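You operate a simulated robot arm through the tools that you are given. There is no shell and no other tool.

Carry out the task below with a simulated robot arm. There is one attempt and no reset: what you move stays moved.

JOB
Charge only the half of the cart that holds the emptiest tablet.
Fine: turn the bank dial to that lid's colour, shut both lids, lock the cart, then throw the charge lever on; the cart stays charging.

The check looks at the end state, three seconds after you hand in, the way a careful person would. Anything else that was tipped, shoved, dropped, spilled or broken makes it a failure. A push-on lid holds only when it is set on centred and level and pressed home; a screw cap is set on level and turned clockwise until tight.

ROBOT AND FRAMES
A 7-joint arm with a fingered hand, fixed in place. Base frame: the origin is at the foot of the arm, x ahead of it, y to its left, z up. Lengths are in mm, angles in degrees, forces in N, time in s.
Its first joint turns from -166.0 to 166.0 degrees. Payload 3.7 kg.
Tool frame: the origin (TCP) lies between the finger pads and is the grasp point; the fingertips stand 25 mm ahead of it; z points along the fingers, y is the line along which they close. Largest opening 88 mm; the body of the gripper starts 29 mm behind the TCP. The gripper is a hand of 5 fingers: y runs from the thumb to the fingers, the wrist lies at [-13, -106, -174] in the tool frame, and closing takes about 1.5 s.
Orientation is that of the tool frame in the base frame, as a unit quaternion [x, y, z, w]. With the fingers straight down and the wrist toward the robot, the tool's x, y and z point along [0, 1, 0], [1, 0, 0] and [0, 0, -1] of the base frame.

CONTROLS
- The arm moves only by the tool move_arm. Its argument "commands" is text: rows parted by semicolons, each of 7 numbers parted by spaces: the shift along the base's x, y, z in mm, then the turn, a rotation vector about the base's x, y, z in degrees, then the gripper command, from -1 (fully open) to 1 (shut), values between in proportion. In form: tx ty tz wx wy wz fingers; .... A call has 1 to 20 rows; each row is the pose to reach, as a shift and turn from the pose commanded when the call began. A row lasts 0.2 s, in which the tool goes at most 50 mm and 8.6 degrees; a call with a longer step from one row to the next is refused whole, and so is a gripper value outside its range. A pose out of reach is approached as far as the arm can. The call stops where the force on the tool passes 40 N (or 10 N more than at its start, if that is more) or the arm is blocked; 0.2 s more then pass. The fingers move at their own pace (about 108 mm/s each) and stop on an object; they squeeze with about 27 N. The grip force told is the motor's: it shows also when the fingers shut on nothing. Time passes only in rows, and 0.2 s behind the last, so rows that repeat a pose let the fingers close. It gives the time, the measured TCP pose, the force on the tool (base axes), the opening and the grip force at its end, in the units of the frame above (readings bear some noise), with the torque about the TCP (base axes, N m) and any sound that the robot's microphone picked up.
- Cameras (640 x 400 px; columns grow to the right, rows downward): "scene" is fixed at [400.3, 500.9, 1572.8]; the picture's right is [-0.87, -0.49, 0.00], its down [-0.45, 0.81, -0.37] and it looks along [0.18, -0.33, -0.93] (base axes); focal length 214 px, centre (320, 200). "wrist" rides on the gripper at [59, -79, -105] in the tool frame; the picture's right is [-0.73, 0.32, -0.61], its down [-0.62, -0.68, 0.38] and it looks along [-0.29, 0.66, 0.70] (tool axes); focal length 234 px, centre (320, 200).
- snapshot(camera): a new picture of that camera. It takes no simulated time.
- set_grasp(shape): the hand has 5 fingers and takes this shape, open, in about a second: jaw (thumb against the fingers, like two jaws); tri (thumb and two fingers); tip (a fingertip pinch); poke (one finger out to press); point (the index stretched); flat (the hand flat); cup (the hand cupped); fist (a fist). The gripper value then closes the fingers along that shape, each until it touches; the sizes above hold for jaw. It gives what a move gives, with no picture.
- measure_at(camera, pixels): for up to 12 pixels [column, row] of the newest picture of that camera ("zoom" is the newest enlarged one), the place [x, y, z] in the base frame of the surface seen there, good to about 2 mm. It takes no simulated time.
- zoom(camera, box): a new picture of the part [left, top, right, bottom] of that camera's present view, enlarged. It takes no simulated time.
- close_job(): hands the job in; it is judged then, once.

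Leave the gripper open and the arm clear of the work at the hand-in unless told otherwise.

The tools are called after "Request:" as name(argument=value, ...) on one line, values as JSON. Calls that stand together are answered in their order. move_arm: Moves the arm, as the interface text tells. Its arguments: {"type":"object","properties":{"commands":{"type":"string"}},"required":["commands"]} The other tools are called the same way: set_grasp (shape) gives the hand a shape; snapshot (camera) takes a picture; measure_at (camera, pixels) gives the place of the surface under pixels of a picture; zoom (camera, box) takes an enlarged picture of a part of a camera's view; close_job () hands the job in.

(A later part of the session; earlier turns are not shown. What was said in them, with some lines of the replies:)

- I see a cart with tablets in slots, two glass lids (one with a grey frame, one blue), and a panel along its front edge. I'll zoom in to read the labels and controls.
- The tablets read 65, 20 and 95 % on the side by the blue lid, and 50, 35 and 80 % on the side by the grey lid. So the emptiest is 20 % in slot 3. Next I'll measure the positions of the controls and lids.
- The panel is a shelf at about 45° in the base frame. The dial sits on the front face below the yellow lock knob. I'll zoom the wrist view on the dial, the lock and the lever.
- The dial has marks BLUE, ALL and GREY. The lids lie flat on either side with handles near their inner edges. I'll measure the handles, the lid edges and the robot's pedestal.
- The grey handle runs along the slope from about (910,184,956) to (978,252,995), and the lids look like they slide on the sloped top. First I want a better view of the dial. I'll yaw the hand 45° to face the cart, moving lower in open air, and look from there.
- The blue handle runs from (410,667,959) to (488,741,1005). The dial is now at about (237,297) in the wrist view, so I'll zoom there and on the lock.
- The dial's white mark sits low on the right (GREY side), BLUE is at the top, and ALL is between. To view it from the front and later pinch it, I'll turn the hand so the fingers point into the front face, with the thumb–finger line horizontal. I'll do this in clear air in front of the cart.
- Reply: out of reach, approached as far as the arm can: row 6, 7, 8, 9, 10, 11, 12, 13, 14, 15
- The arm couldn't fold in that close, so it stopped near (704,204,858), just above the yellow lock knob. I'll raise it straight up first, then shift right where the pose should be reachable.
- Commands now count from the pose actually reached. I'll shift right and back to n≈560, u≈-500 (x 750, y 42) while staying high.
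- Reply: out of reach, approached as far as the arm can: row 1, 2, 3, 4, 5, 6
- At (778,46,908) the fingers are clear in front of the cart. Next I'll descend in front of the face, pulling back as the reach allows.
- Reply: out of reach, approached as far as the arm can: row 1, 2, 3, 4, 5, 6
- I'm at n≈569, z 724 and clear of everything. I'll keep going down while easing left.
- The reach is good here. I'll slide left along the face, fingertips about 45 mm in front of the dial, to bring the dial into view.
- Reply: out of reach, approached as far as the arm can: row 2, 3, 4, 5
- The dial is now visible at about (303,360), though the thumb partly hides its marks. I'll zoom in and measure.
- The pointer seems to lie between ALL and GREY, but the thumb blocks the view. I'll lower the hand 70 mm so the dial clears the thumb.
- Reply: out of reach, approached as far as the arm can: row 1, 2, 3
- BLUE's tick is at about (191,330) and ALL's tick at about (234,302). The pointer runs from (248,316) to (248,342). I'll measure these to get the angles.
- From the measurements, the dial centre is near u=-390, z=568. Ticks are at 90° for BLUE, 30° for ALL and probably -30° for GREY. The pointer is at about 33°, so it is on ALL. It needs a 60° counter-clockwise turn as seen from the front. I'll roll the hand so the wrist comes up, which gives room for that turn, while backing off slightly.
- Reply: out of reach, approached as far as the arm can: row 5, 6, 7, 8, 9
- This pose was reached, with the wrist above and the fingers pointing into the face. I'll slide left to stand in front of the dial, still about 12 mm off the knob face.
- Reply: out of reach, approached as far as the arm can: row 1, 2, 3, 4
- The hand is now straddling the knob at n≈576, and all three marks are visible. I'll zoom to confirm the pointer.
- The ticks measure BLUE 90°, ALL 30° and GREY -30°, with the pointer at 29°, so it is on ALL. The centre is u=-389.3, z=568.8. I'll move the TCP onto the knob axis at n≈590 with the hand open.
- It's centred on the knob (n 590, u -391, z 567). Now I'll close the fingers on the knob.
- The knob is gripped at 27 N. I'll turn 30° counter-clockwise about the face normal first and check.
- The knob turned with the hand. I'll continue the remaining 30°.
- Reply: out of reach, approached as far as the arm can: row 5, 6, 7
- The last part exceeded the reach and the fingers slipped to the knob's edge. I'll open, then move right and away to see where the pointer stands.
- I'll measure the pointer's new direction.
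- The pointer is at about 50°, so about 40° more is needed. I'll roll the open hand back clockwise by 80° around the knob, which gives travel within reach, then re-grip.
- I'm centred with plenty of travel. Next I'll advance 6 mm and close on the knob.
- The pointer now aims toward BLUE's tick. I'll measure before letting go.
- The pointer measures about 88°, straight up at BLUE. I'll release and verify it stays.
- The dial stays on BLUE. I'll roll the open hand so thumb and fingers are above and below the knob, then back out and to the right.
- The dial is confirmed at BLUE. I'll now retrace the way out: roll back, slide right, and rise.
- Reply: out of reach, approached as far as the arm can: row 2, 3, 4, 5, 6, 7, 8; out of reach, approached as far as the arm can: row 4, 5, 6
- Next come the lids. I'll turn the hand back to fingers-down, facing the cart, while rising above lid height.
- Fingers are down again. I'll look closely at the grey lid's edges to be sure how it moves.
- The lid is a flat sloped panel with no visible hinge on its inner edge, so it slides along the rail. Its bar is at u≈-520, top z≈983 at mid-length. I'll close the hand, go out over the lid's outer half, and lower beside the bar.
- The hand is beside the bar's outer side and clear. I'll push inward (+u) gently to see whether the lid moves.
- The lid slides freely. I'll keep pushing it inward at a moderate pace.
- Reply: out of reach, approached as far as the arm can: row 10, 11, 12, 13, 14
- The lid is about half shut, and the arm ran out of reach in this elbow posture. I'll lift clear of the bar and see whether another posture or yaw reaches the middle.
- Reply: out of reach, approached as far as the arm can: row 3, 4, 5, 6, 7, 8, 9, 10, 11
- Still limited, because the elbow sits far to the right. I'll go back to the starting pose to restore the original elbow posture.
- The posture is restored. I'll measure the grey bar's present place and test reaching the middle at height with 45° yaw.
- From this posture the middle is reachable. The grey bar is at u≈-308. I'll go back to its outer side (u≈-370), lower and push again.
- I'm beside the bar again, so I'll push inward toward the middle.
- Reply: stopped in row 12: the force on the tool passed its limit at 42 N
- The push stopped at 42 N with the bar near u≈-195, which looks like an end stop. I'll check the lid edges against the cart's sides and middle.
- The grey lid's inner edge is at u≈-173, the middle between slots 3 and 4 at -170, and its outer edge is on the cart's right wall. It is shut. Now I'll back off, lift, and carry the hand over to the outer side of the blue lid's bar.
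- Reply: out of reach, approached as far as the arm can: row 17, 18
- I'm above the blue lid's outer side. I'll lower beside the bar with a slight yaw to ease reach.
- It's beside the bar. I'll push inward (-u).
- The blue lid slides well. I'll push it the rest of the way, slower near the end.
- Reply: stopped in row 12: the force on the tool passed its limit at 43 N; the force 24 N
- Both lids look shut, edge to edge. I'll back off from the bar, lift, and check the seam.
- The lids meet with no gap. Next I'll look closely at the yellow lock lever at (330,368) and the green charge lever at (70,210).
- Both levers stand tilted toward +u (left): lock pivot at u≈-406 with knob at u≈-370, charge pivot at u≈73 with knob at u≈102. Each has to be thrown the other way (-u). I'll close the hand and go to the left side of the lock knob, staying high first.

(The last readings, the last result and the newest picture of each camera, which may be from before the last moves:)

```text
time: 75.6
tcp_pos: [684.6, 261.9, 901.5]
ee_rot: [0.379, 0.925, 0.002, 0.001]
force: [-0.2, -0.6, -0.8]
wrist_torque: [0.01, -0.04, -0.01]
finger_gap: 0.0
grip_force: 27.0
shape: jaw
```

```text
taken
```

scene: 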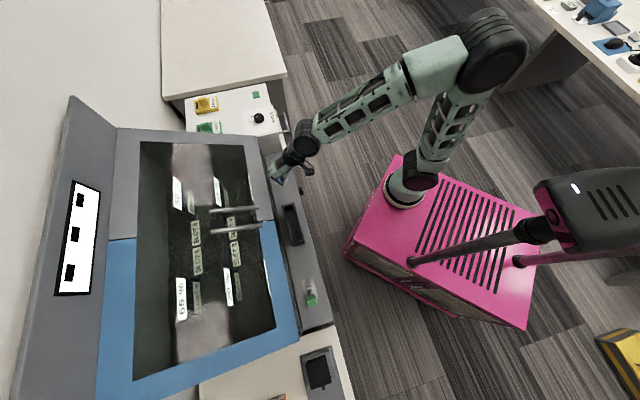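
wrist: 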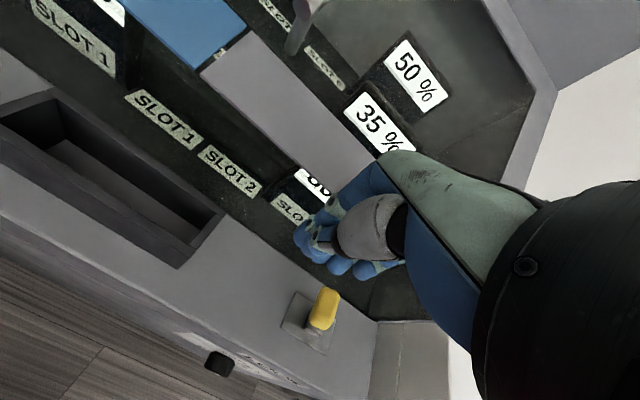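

Reach is fine. I'll lower to z≈812 to the left of the yellow knob.

Request:
move_arm(commands="0 0 -30 0 0 0 1; 0 0 -60 0 0 0 1; 0 0 -90 0 0 0 1; 0 0 -90 0 0 0 1")

Request:
snapshot(camera="wrist")

Request:
zoom(camera="scene", box=[240, 130, 340, 210])

```text
time: 76.6
tcp_pos: [687.0, 263.1, 812.3]
ee_rot: [0.378, 0.926, 0.002, 0.003]
force: [0.4, 0.0, 0.0]
wrist_torque: [-0.01, -0.04, -0.01]
finger_gap: 0.1
grip_force: 27.1
shape: jaw
```

```text
taken
```

wrist: 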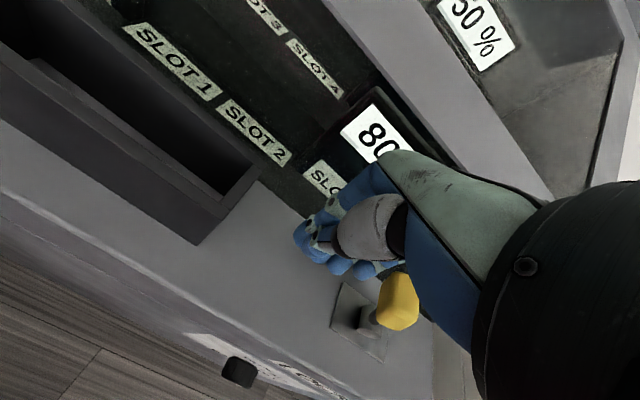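

```text
5.00 times, centred on (290, 170) of scene
```

zoom: 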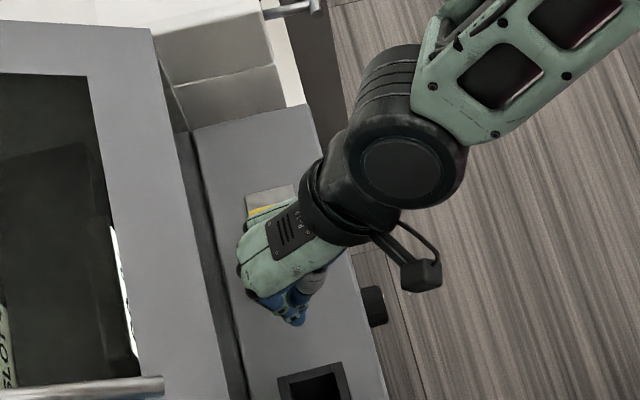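

Now I'll push the lock knob to the right (-u) in small steps.

Request:
move_arm(commands="7 -7 0 0 0 0 1; 14 -14 0 0 0 0 1; 21 -21 0 0 0 0 1; 28 -28 0 0 0 0 1; 35 -35 0 0 0 0 1; 42 -42 0 0 0 0 1; 49 -49 0 0 0 0 1; 56 -56 0 0 0 0 1")

Request:
snapshot(camera="wrist")

Request:
zoom(camera="scene", box=[240, 130, 340, 210])

```text
time: 77.9
tcp_pos: [722.9, 231.9, 815.6]
ee_rot: [0.376, 0.926, 0.004, 0.005]
force: [-6.1, 7.1, 18.0]
wrist_torque: [-0.44, -0.42, 0.08]
finger_gap: 0.2
grip_force: 26.9
shape: jaw
stopped in row 6: the force on the tool passed its limit at 43 N (the readings are from after the stop); the commanded pose is now the measured one
```

```text
taken
```

wrist: 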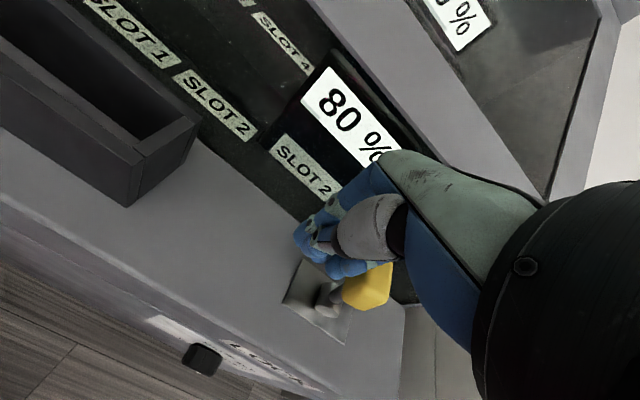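

```text
5.00 times, centred on (290, 170) of scene
```

zoom: 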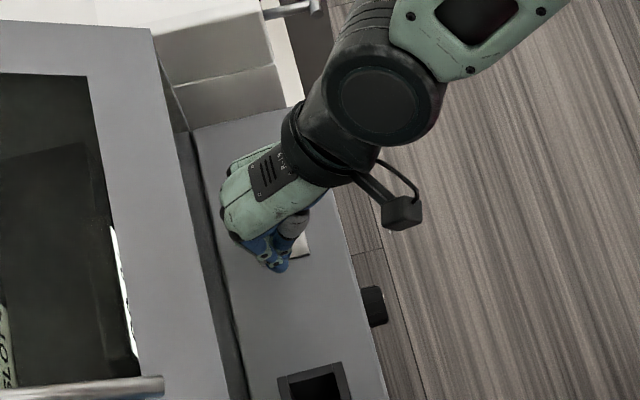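

The push met 43 N with an upward component. I'll check where the knob touches the hand.

Request:
zoom(camera="wrist", box=[260, 220, 460, 360])

Request:
measure_at(camera="wrist", pixels=[[365, 300], [375, 285], [350, 290], [330, 295], [320, 305], [355, 265], [380, 270], [385, 298]])

```text
2.86 times, centred on (360, 290) of wrist
```

zoom: 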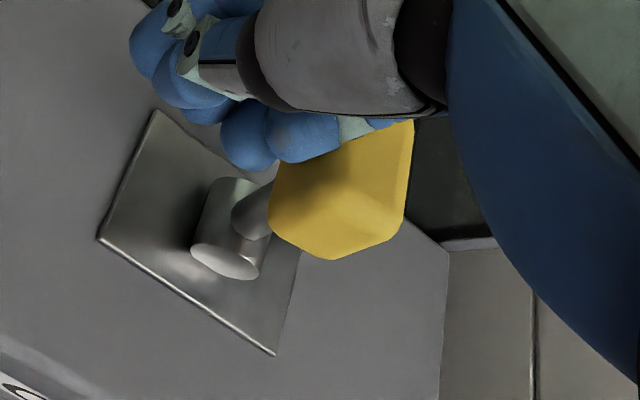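

```text
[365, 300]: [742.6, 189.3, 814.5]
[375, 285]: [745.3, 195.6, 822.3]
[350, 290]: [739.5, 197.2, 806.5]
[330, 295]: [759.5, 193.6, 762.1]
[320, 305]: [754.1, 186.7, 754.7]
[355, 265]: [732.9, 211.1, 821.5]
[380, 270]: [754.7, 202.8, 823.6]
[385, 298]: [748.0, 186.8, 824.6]
```

The fingertips are riding the knob's upper edge. I'll back off a little, lower 15 mm for a lower contact on the knob and stem, and push again.

Request:
move_arm(commands="-8 8 0 0 0 0 1; -14 14 0 0 0 0 1; -14 14 -14 0 0 0 1; -14 14 -14 0 0 0 1; -8 8 -14 0 0 0 1; -2 2 -14 0 0 0 1; 3 -3 -14 0 0 0 1; 8 -8 -14 0 0 0 1; 13 -13 -14 0 0 0 1; 18 -18 -14 0 0 0 1; 23 -23 -14 0 0 0 1; 28 -28 -14 0 0 0 1")

Request:
zoom(camera="wrist", box=[260, 220, 460, 360])

```text
time: 80.5
tcp_pos: [748.5, 202.3, 799.9]
ee_rot: [0.376, 0.926, 0.002, 0.003]
force: [-10.8, 8.9, -15.5]
wrist_torque: [0.41, 0.45, 0.02]
finger_gap: 0.0
grip_force: 27.4
shape: jaw
```

```text
2.86 times, centred on (360, 290) of wrist
```

zoom: 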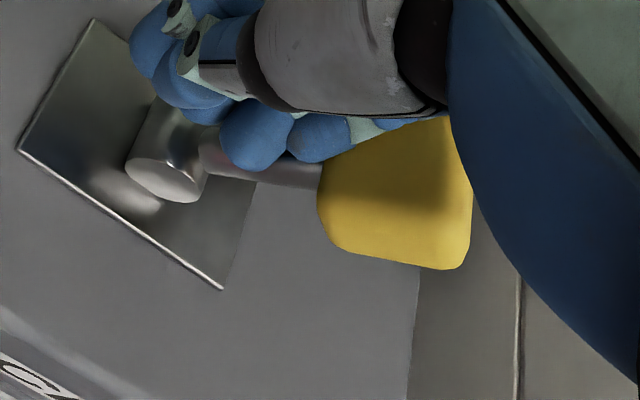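

The lever is swinging over. I'll continue pushing.

Request:
move_arm(commands="4 -4 0 0 0 0 1; 8 -8 0 0 0 0 1; 12 -12 0 0 0 0 1; 16 -16 0 0 0 0 1; 20 -20 0 0 0 0 1; 24 -24 0 0 0 0 1; 28 -28 0 0 0 0 1; 32 -32 0 0 0 0 1")

Request:
zoom(camera="wrist", box=[260, 220, 460, 360])

Request:
snapshot(camera="scene")

```text
time: 81.0
tcp_pos: [751.2, 201.6, 799.7]
ee_rot: [0.372, 0.928, 0.002, 0.0]
force: [-10.0, 12.2, 0.4]
wrist_torque: [0.03, 0.08, 0.07]
finger_gap: 0.0
grip_force: 27.1
shape: jaw
stopped in row 2: the force on the tool passed its limit at 44 N (the readings are from after the stop); the commanded pose is now the measured one
```

```text
2.86 times, centred on (360, 290) of wrist
```

zoom: 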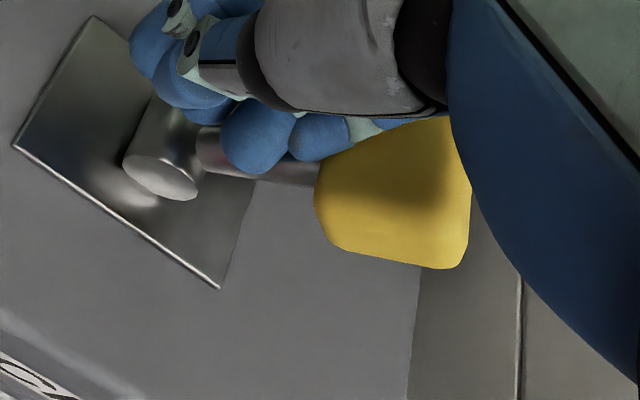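

```text
taken
```

scene: 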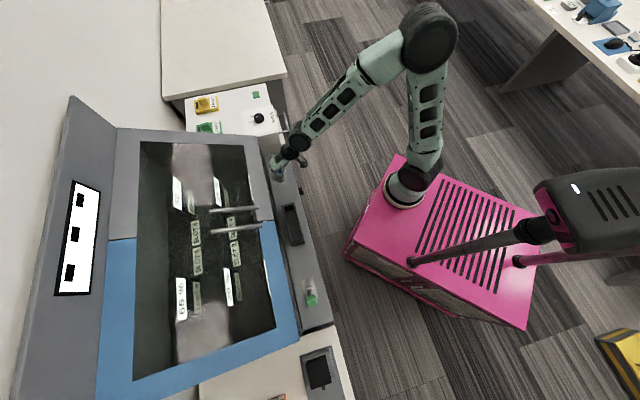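

The push is blocked at u≈-389. I'll measure the knob to see whether it's at its end.

Request:
measure_at(camera="zoom", pixels=[[395, 200], [440, 140], [350, 220], [450, 250], [270, 165], [165, 165], [430, 190], [210, 160]])

```text
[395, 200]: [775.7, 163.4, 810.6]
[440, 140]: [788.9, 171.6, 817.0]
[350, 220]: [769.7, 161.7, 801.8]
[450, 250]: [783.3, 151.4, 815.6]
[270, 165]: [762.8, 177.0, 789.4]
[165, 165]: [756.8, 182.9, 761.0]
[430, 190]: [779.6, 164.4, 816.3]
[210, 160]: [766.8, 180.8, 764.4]
```

The knob is now at u≈-435, tilted as far right of its pivot (-406) as it was left before, so it's fully thrown. I'll back off, rise, and cross to the left of the charge lever.

Request:
move_arm(commands="-8 8 0 0 0 0 1; -20 20 0 0 0 0 1; -30 30 30 0 0 0 1; -40 40 75 0 0 0 1; -50 50 120 0 0 0 1; -80 80 150 0 0 0 1; -113 113 150 0 0 0 1; -146 146 150 0 0 0 1; -179 179 150 0 0 0 1; -212 212 150 0 0 0 1; -245 245 150 0 0 0 1; -278 278 150 0 0 0 1; -311 311 150 0 0 0 1; -344 344 150 0 0 0 1; -370 370 150 0 0 0 1; -392 392 150 0 0 0 1; -392 392 150 0 0 0 1")

Request:
snapshot(camera="wrist")

Request:
snapshot(camera="scene")

Request:
zoom(camera="scene", box=[250, 140, 330, 200])

```text
refused: row 6 steps farther than a row can; nothing moved
```

```text
taken
```

wrist: 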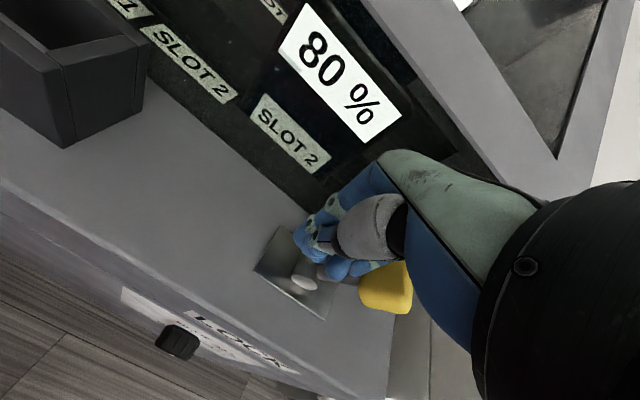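

```text
taken
```

scene: 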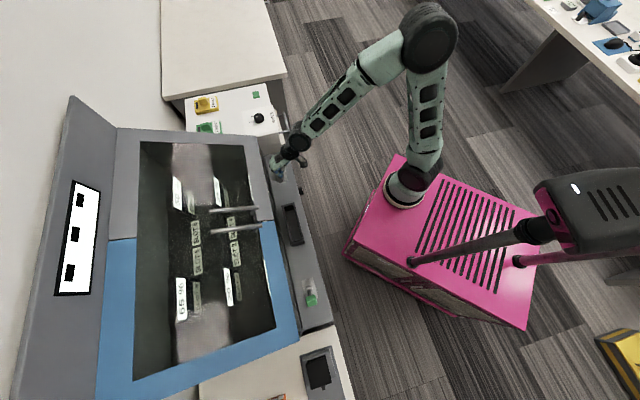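

```text
6.67 times, centred on (290, 170) of scene
```

zoom: 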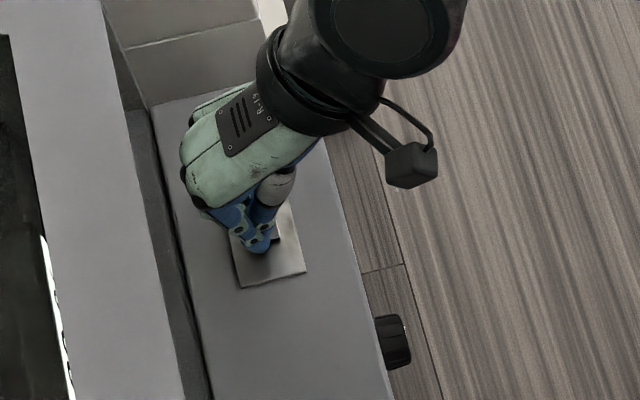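

One step was too long, so the whole call was refused. I'll send it again with smaller steps.

Request:
move_arm(commands="-8 8 0 0 0 0 1; -20 20 0 0 0 0 1; -30 30 30 0 0 0 1; -40 40 70 0 0 0 1; -55 55 110 0 0 0 1; -75 75 145 0 0 0 1; -105 105 150 0 0 0 1; -137 137 150 0 0 0 1; -169 169 150 0 0 0 1; -201 201 150 0 0 0 1; -233 233 150 0 0 0 1; -265 265 150 0 0 0 1; -297 297 150 0 0 0 1; -329 329 150 0 0 0 1; -361 361 150 0 0 0 1; -392 392 150 0 0 0 1; -392 392 150 0 0 0 1")

Request:
snapshot(camera="wrist")

Request:
snapshot(camera="scene")

Request:
zoom(camera="scene", box=[250, 140, 330, 200])

```text
time: 84.6
tcp_pos: [358.7, 592.4, 949.2]
ee_rot: [0.375, 0.927, 0.003, 0.001]
force: [0.8, 0.3, -0.1]
wrist_torque: [0.01, -0.04, -0.01]
finger_gap: 0.2
grip_force: 27.1
shape: jaw
```

```text
taken
```

wrist: 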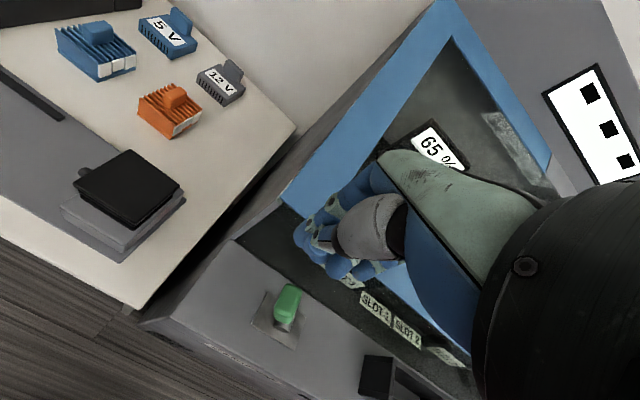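

```text
taken
```

scene: 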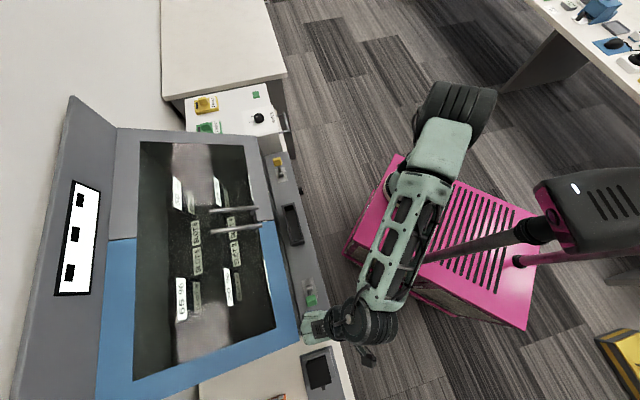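

```text
6.67 times, centred on (290, 170) of scene
```

zoom: 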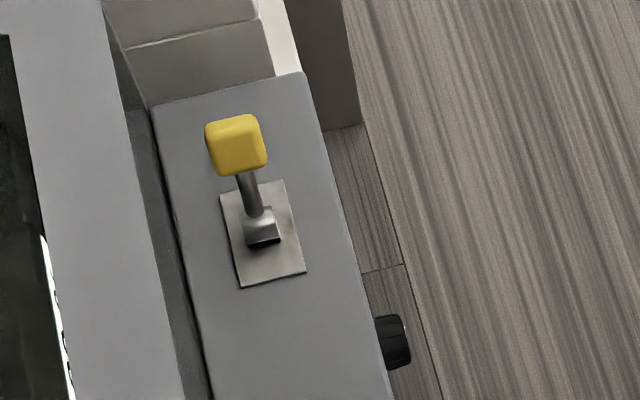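

The yellow lever stays thrown to the right. The hand is left of the green lever, so I'll lower to z≈800.

Request:
move_arm(commands="0 0 -35 0 0 0 1; 0 0 -70 0 0 0 1; 0 0 -105 0 0 0 1; 0 0 -135 0 0 0 1; 0 0 -149 0 0 0 1; 0 0 -149 0 0 0 1")

Request:
snapshot(camera="wrist")

Request:
snapshot(camera="scene")

```text
time: 86.0
tcp_pos: [361.2, 591.4, 799.0]
ee_rot: [0.373, 0.928, 0.002, 0.0]
force: [-2.2, 1.6, 0.3]
wrist_torque: [-0.05, -0.1, 0.01]
finger_gap: 0.0
grip_force: 27.1
shape: jaw
```

```text
taken
```

wrist: 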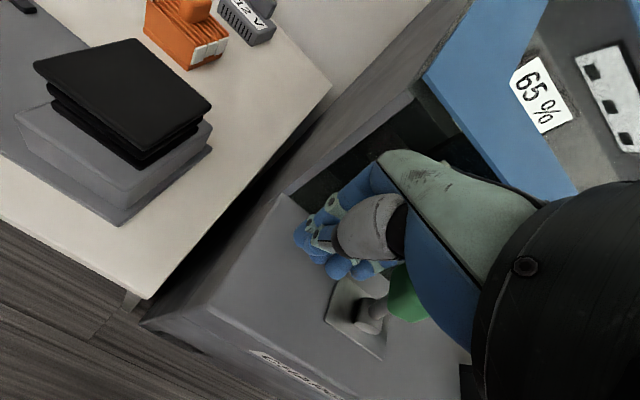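

```text
taken
```

scene: 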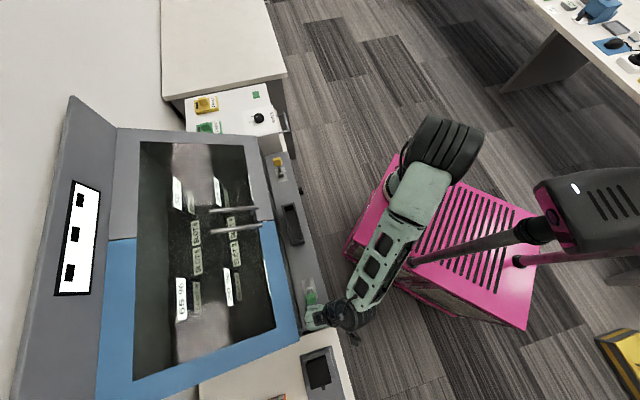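

There's a slight contact with the green knob already. I'll push it to the right (-u) in small steps.

Request:
move_arm(commands="5 -5 0 0 0 0 1; 10 -10 0 0 0 0 1; 15 -15 0 0 0 0 1; 20 -20 0 0 0 0 1; 25 -25 0 0 0 0 1; 30 -30 0 0 0 0 1; 35 -35 0 0 0 0 1; 40 -40 0 0 0 0 1; 45 -45 0 0 0 0 1; 50 -50 0 0 0 0 1; 55 -55 0 0 0 0 1; 60 -60 0 0 0 0 1")

Request:
snapshot(camera="wrist")

Request:
snapshot(camera="scene")

```text
time: 88.6
tcp_pos: [413.2, 536.6, 804.4]
ee_rot: [0.367, 0.93, 0.006, -0.004]
force: [-12.9, 16.7, 3.2]
wrist_torque: [-0.04, -0.08, 0.17]
finger_gap: 0.0
grip_force: 26.7
shape: jaw
stopped in row 12: the force on the tool passed its limit at 44 N (the readings are from after the stop); the commanded pose is now the measured one
```

```text
taken
```

wrist: 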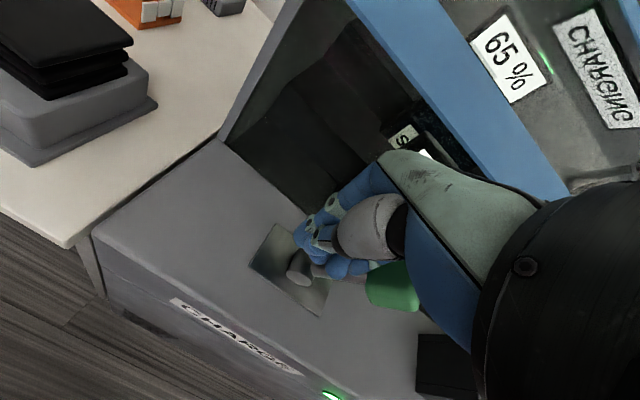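

```text
taken
```

scene: 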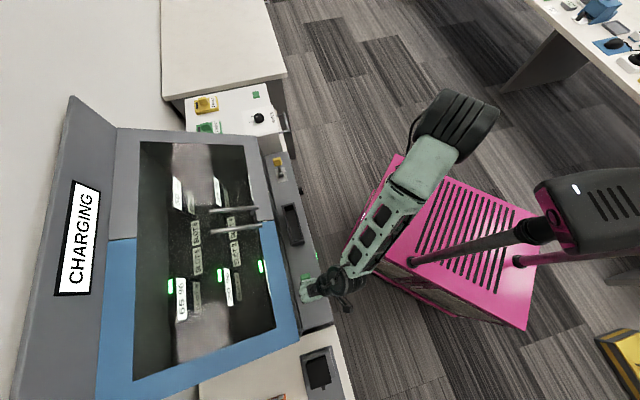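

The display now reads CHARGING, and green lamps are lit on the three tablets under the blue lid. I'll back off, lift, open the hand and retreat to the start area.

Request:
move_arm(commands="-8 8 0 0 0 0 1; -20 20 0 0 0 0 1; -30 30 20 0 0 0 1; -35 35 60 0 0 0 1; -35 35 100 0 0 0 1; -35 35 140 0 0 0 1; -35 35 185 0 0 0 1; -35 25 230 0 0 0 1; -25 0 270 0 0 0 0; -15 -30 300 0 0 0 -1; -5 -60 330 0 0 0 -1; 0 -90 350 0 0 0 -1; 0 -120 370 0 0 0 -1; 0 -150 390 0 0 0 -1; 0 -150 390 0 0 0 -1")

Request:
snapshot(camera="wrist")

Request:
snapshot(camera="scene")

Request:
zoom(camera="scene", box=[20, 90, 350, 400])

Request:
zoom(camera="scene", box=[260, 150, 340, 200])

Request:
zoom(camera="scene", box=[280, 255, 360, 325])

```text
time: 91.8
tcp_pos: [416.7, 383.7, 1192.8]
ee_rot: [0.37, 0.929, 0.004, -0.002]
force: [-0.6, 0.5, -0.3]
wrist_torque: [0.01, -0.01, -0.02]
finger_gap: 87.8
grip_force: 0.1
shape: jaw
```

```text
taken
```

wrist: 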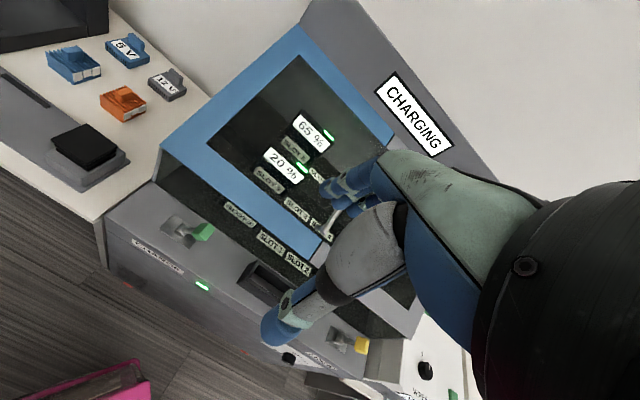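

```text
taken
```

scene: 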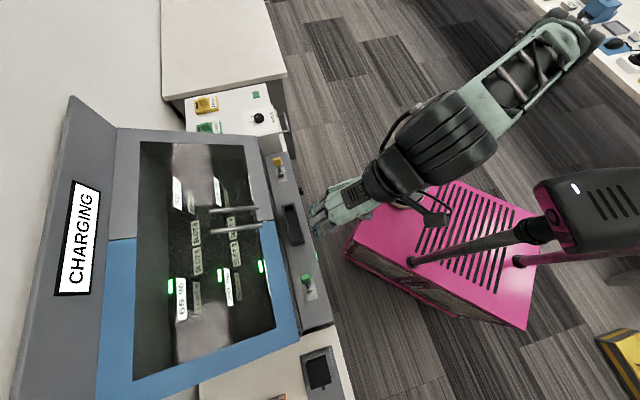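

```text
1.29 times, centred on (185, 245) of scene
```

zoom: 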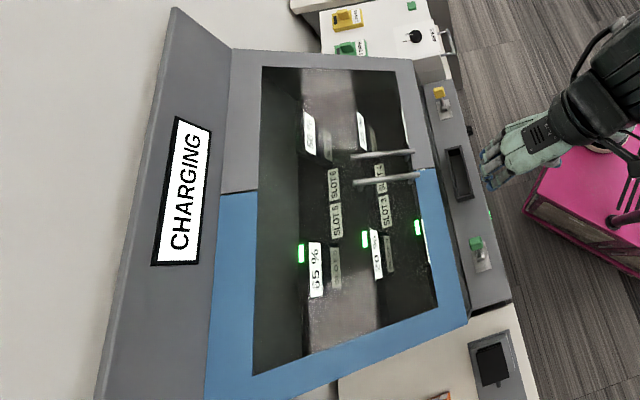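

```text
8.00 times, centred on (300, 175) of scene
```

zoom: 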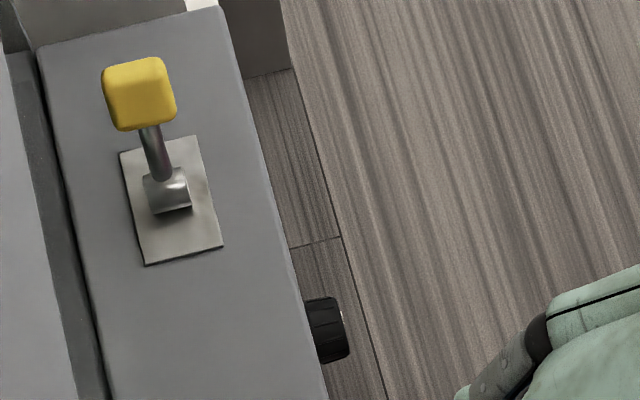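

```text
5.71 times, centred on (320, 290) of scene
```

zoom: 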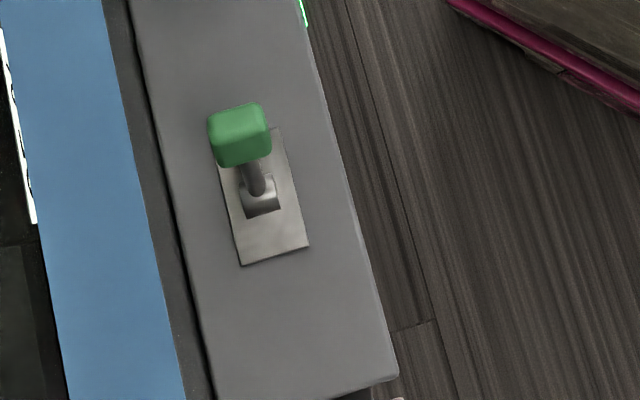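

Both levers are thrown, the lids are shut, and only the blue half is lit. I'll wait a few seconds with the hand open to make sure charging holds.

Request:
move_arm(commands="0 -20 15 0 0 0 -1; 0 -40 30 0 0 0 -1; 0 -60 45 0 0 0 -1; 0 -60 45 0 0 0 -1; 0 -60 45 0 0 0 -1; 0 -60 45 0 0 0 -1; 0 -60 45 0 0 0 -1; 0 -60 45 0 0 0 -1; 0 -60 45 0 0 0 -1; 0 -60 45 0 0 0 -1; 0 -60 45 0 0 0 -1; 0 -60 45 0 0 0 -1; 0 -60 45 0 0 0 -1; 0 -60 45 0 0 0 -1; 0 -60 45 0 0 0 -1; 0 -60 45 0 0 0 -1; 0 -60 45 0 0 0 -1; 0 -60 45 0 0 0 -1; 0 -60 45 0 0 0 -1; 0 -60 45 0 0 0 -1")

Request:
snapshot(camera="scene")

Request:
snapshot(camera="wrist")

```text
time: 96.0
tcp_pos: [416.8, 324.2, 1237.7]
ee_rot: [0.37, 0.929, 0.005, -0.002]
force: [-0.2, 0.7, 0.5]
wrist_torque: [0.0, 0.05, 0.01]
finger_gap: 87.7
grip_force: 0.1
shape: jaw
```

```text
taken
```

scene: 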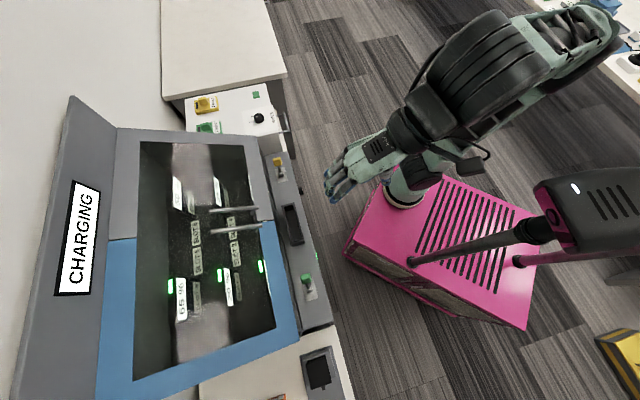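

```text
taken
```

wrist: 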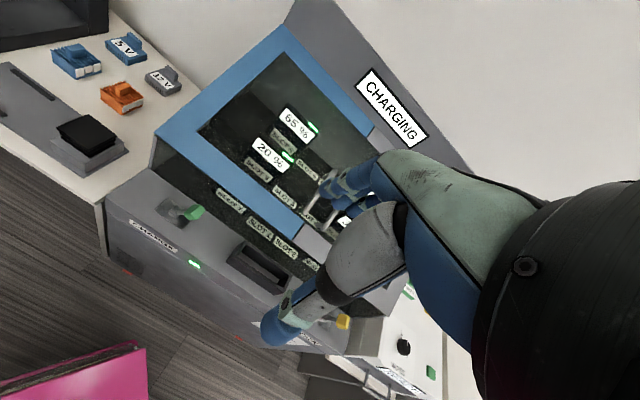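

Charging held for more than four seconds, only on the blue half. The lids are shut, the lock is thrown, and the hand is open and clear. I'm handing in.

Request:
close_job()

```text
The job is handed in.
```

The cart is charging only its blue half, which holds the emptiest tablet: 20 % in slot 3. I handed the job in; no verdict has come back yet.

- **Dial:** it was on ALL, and I turned it to BLUE. My first grip slipped partway, so I gripped it again to finish the turn. It measured on BLUE before I let go.
- **Lids:** both slid shut and meet in the middle with no visible gap.
- **Lock:** the yellow lever is thrown fully to the other side and stayed there.
- **Charge:** after I threw the green lever, the display changed to CHARGING. Green lamps lit on the three tablets under the blue lid and none on the grey side. It was still charging more than four seconds later.

The arm is clear with the hand open. I saw nothing tipped, moved or dropped.
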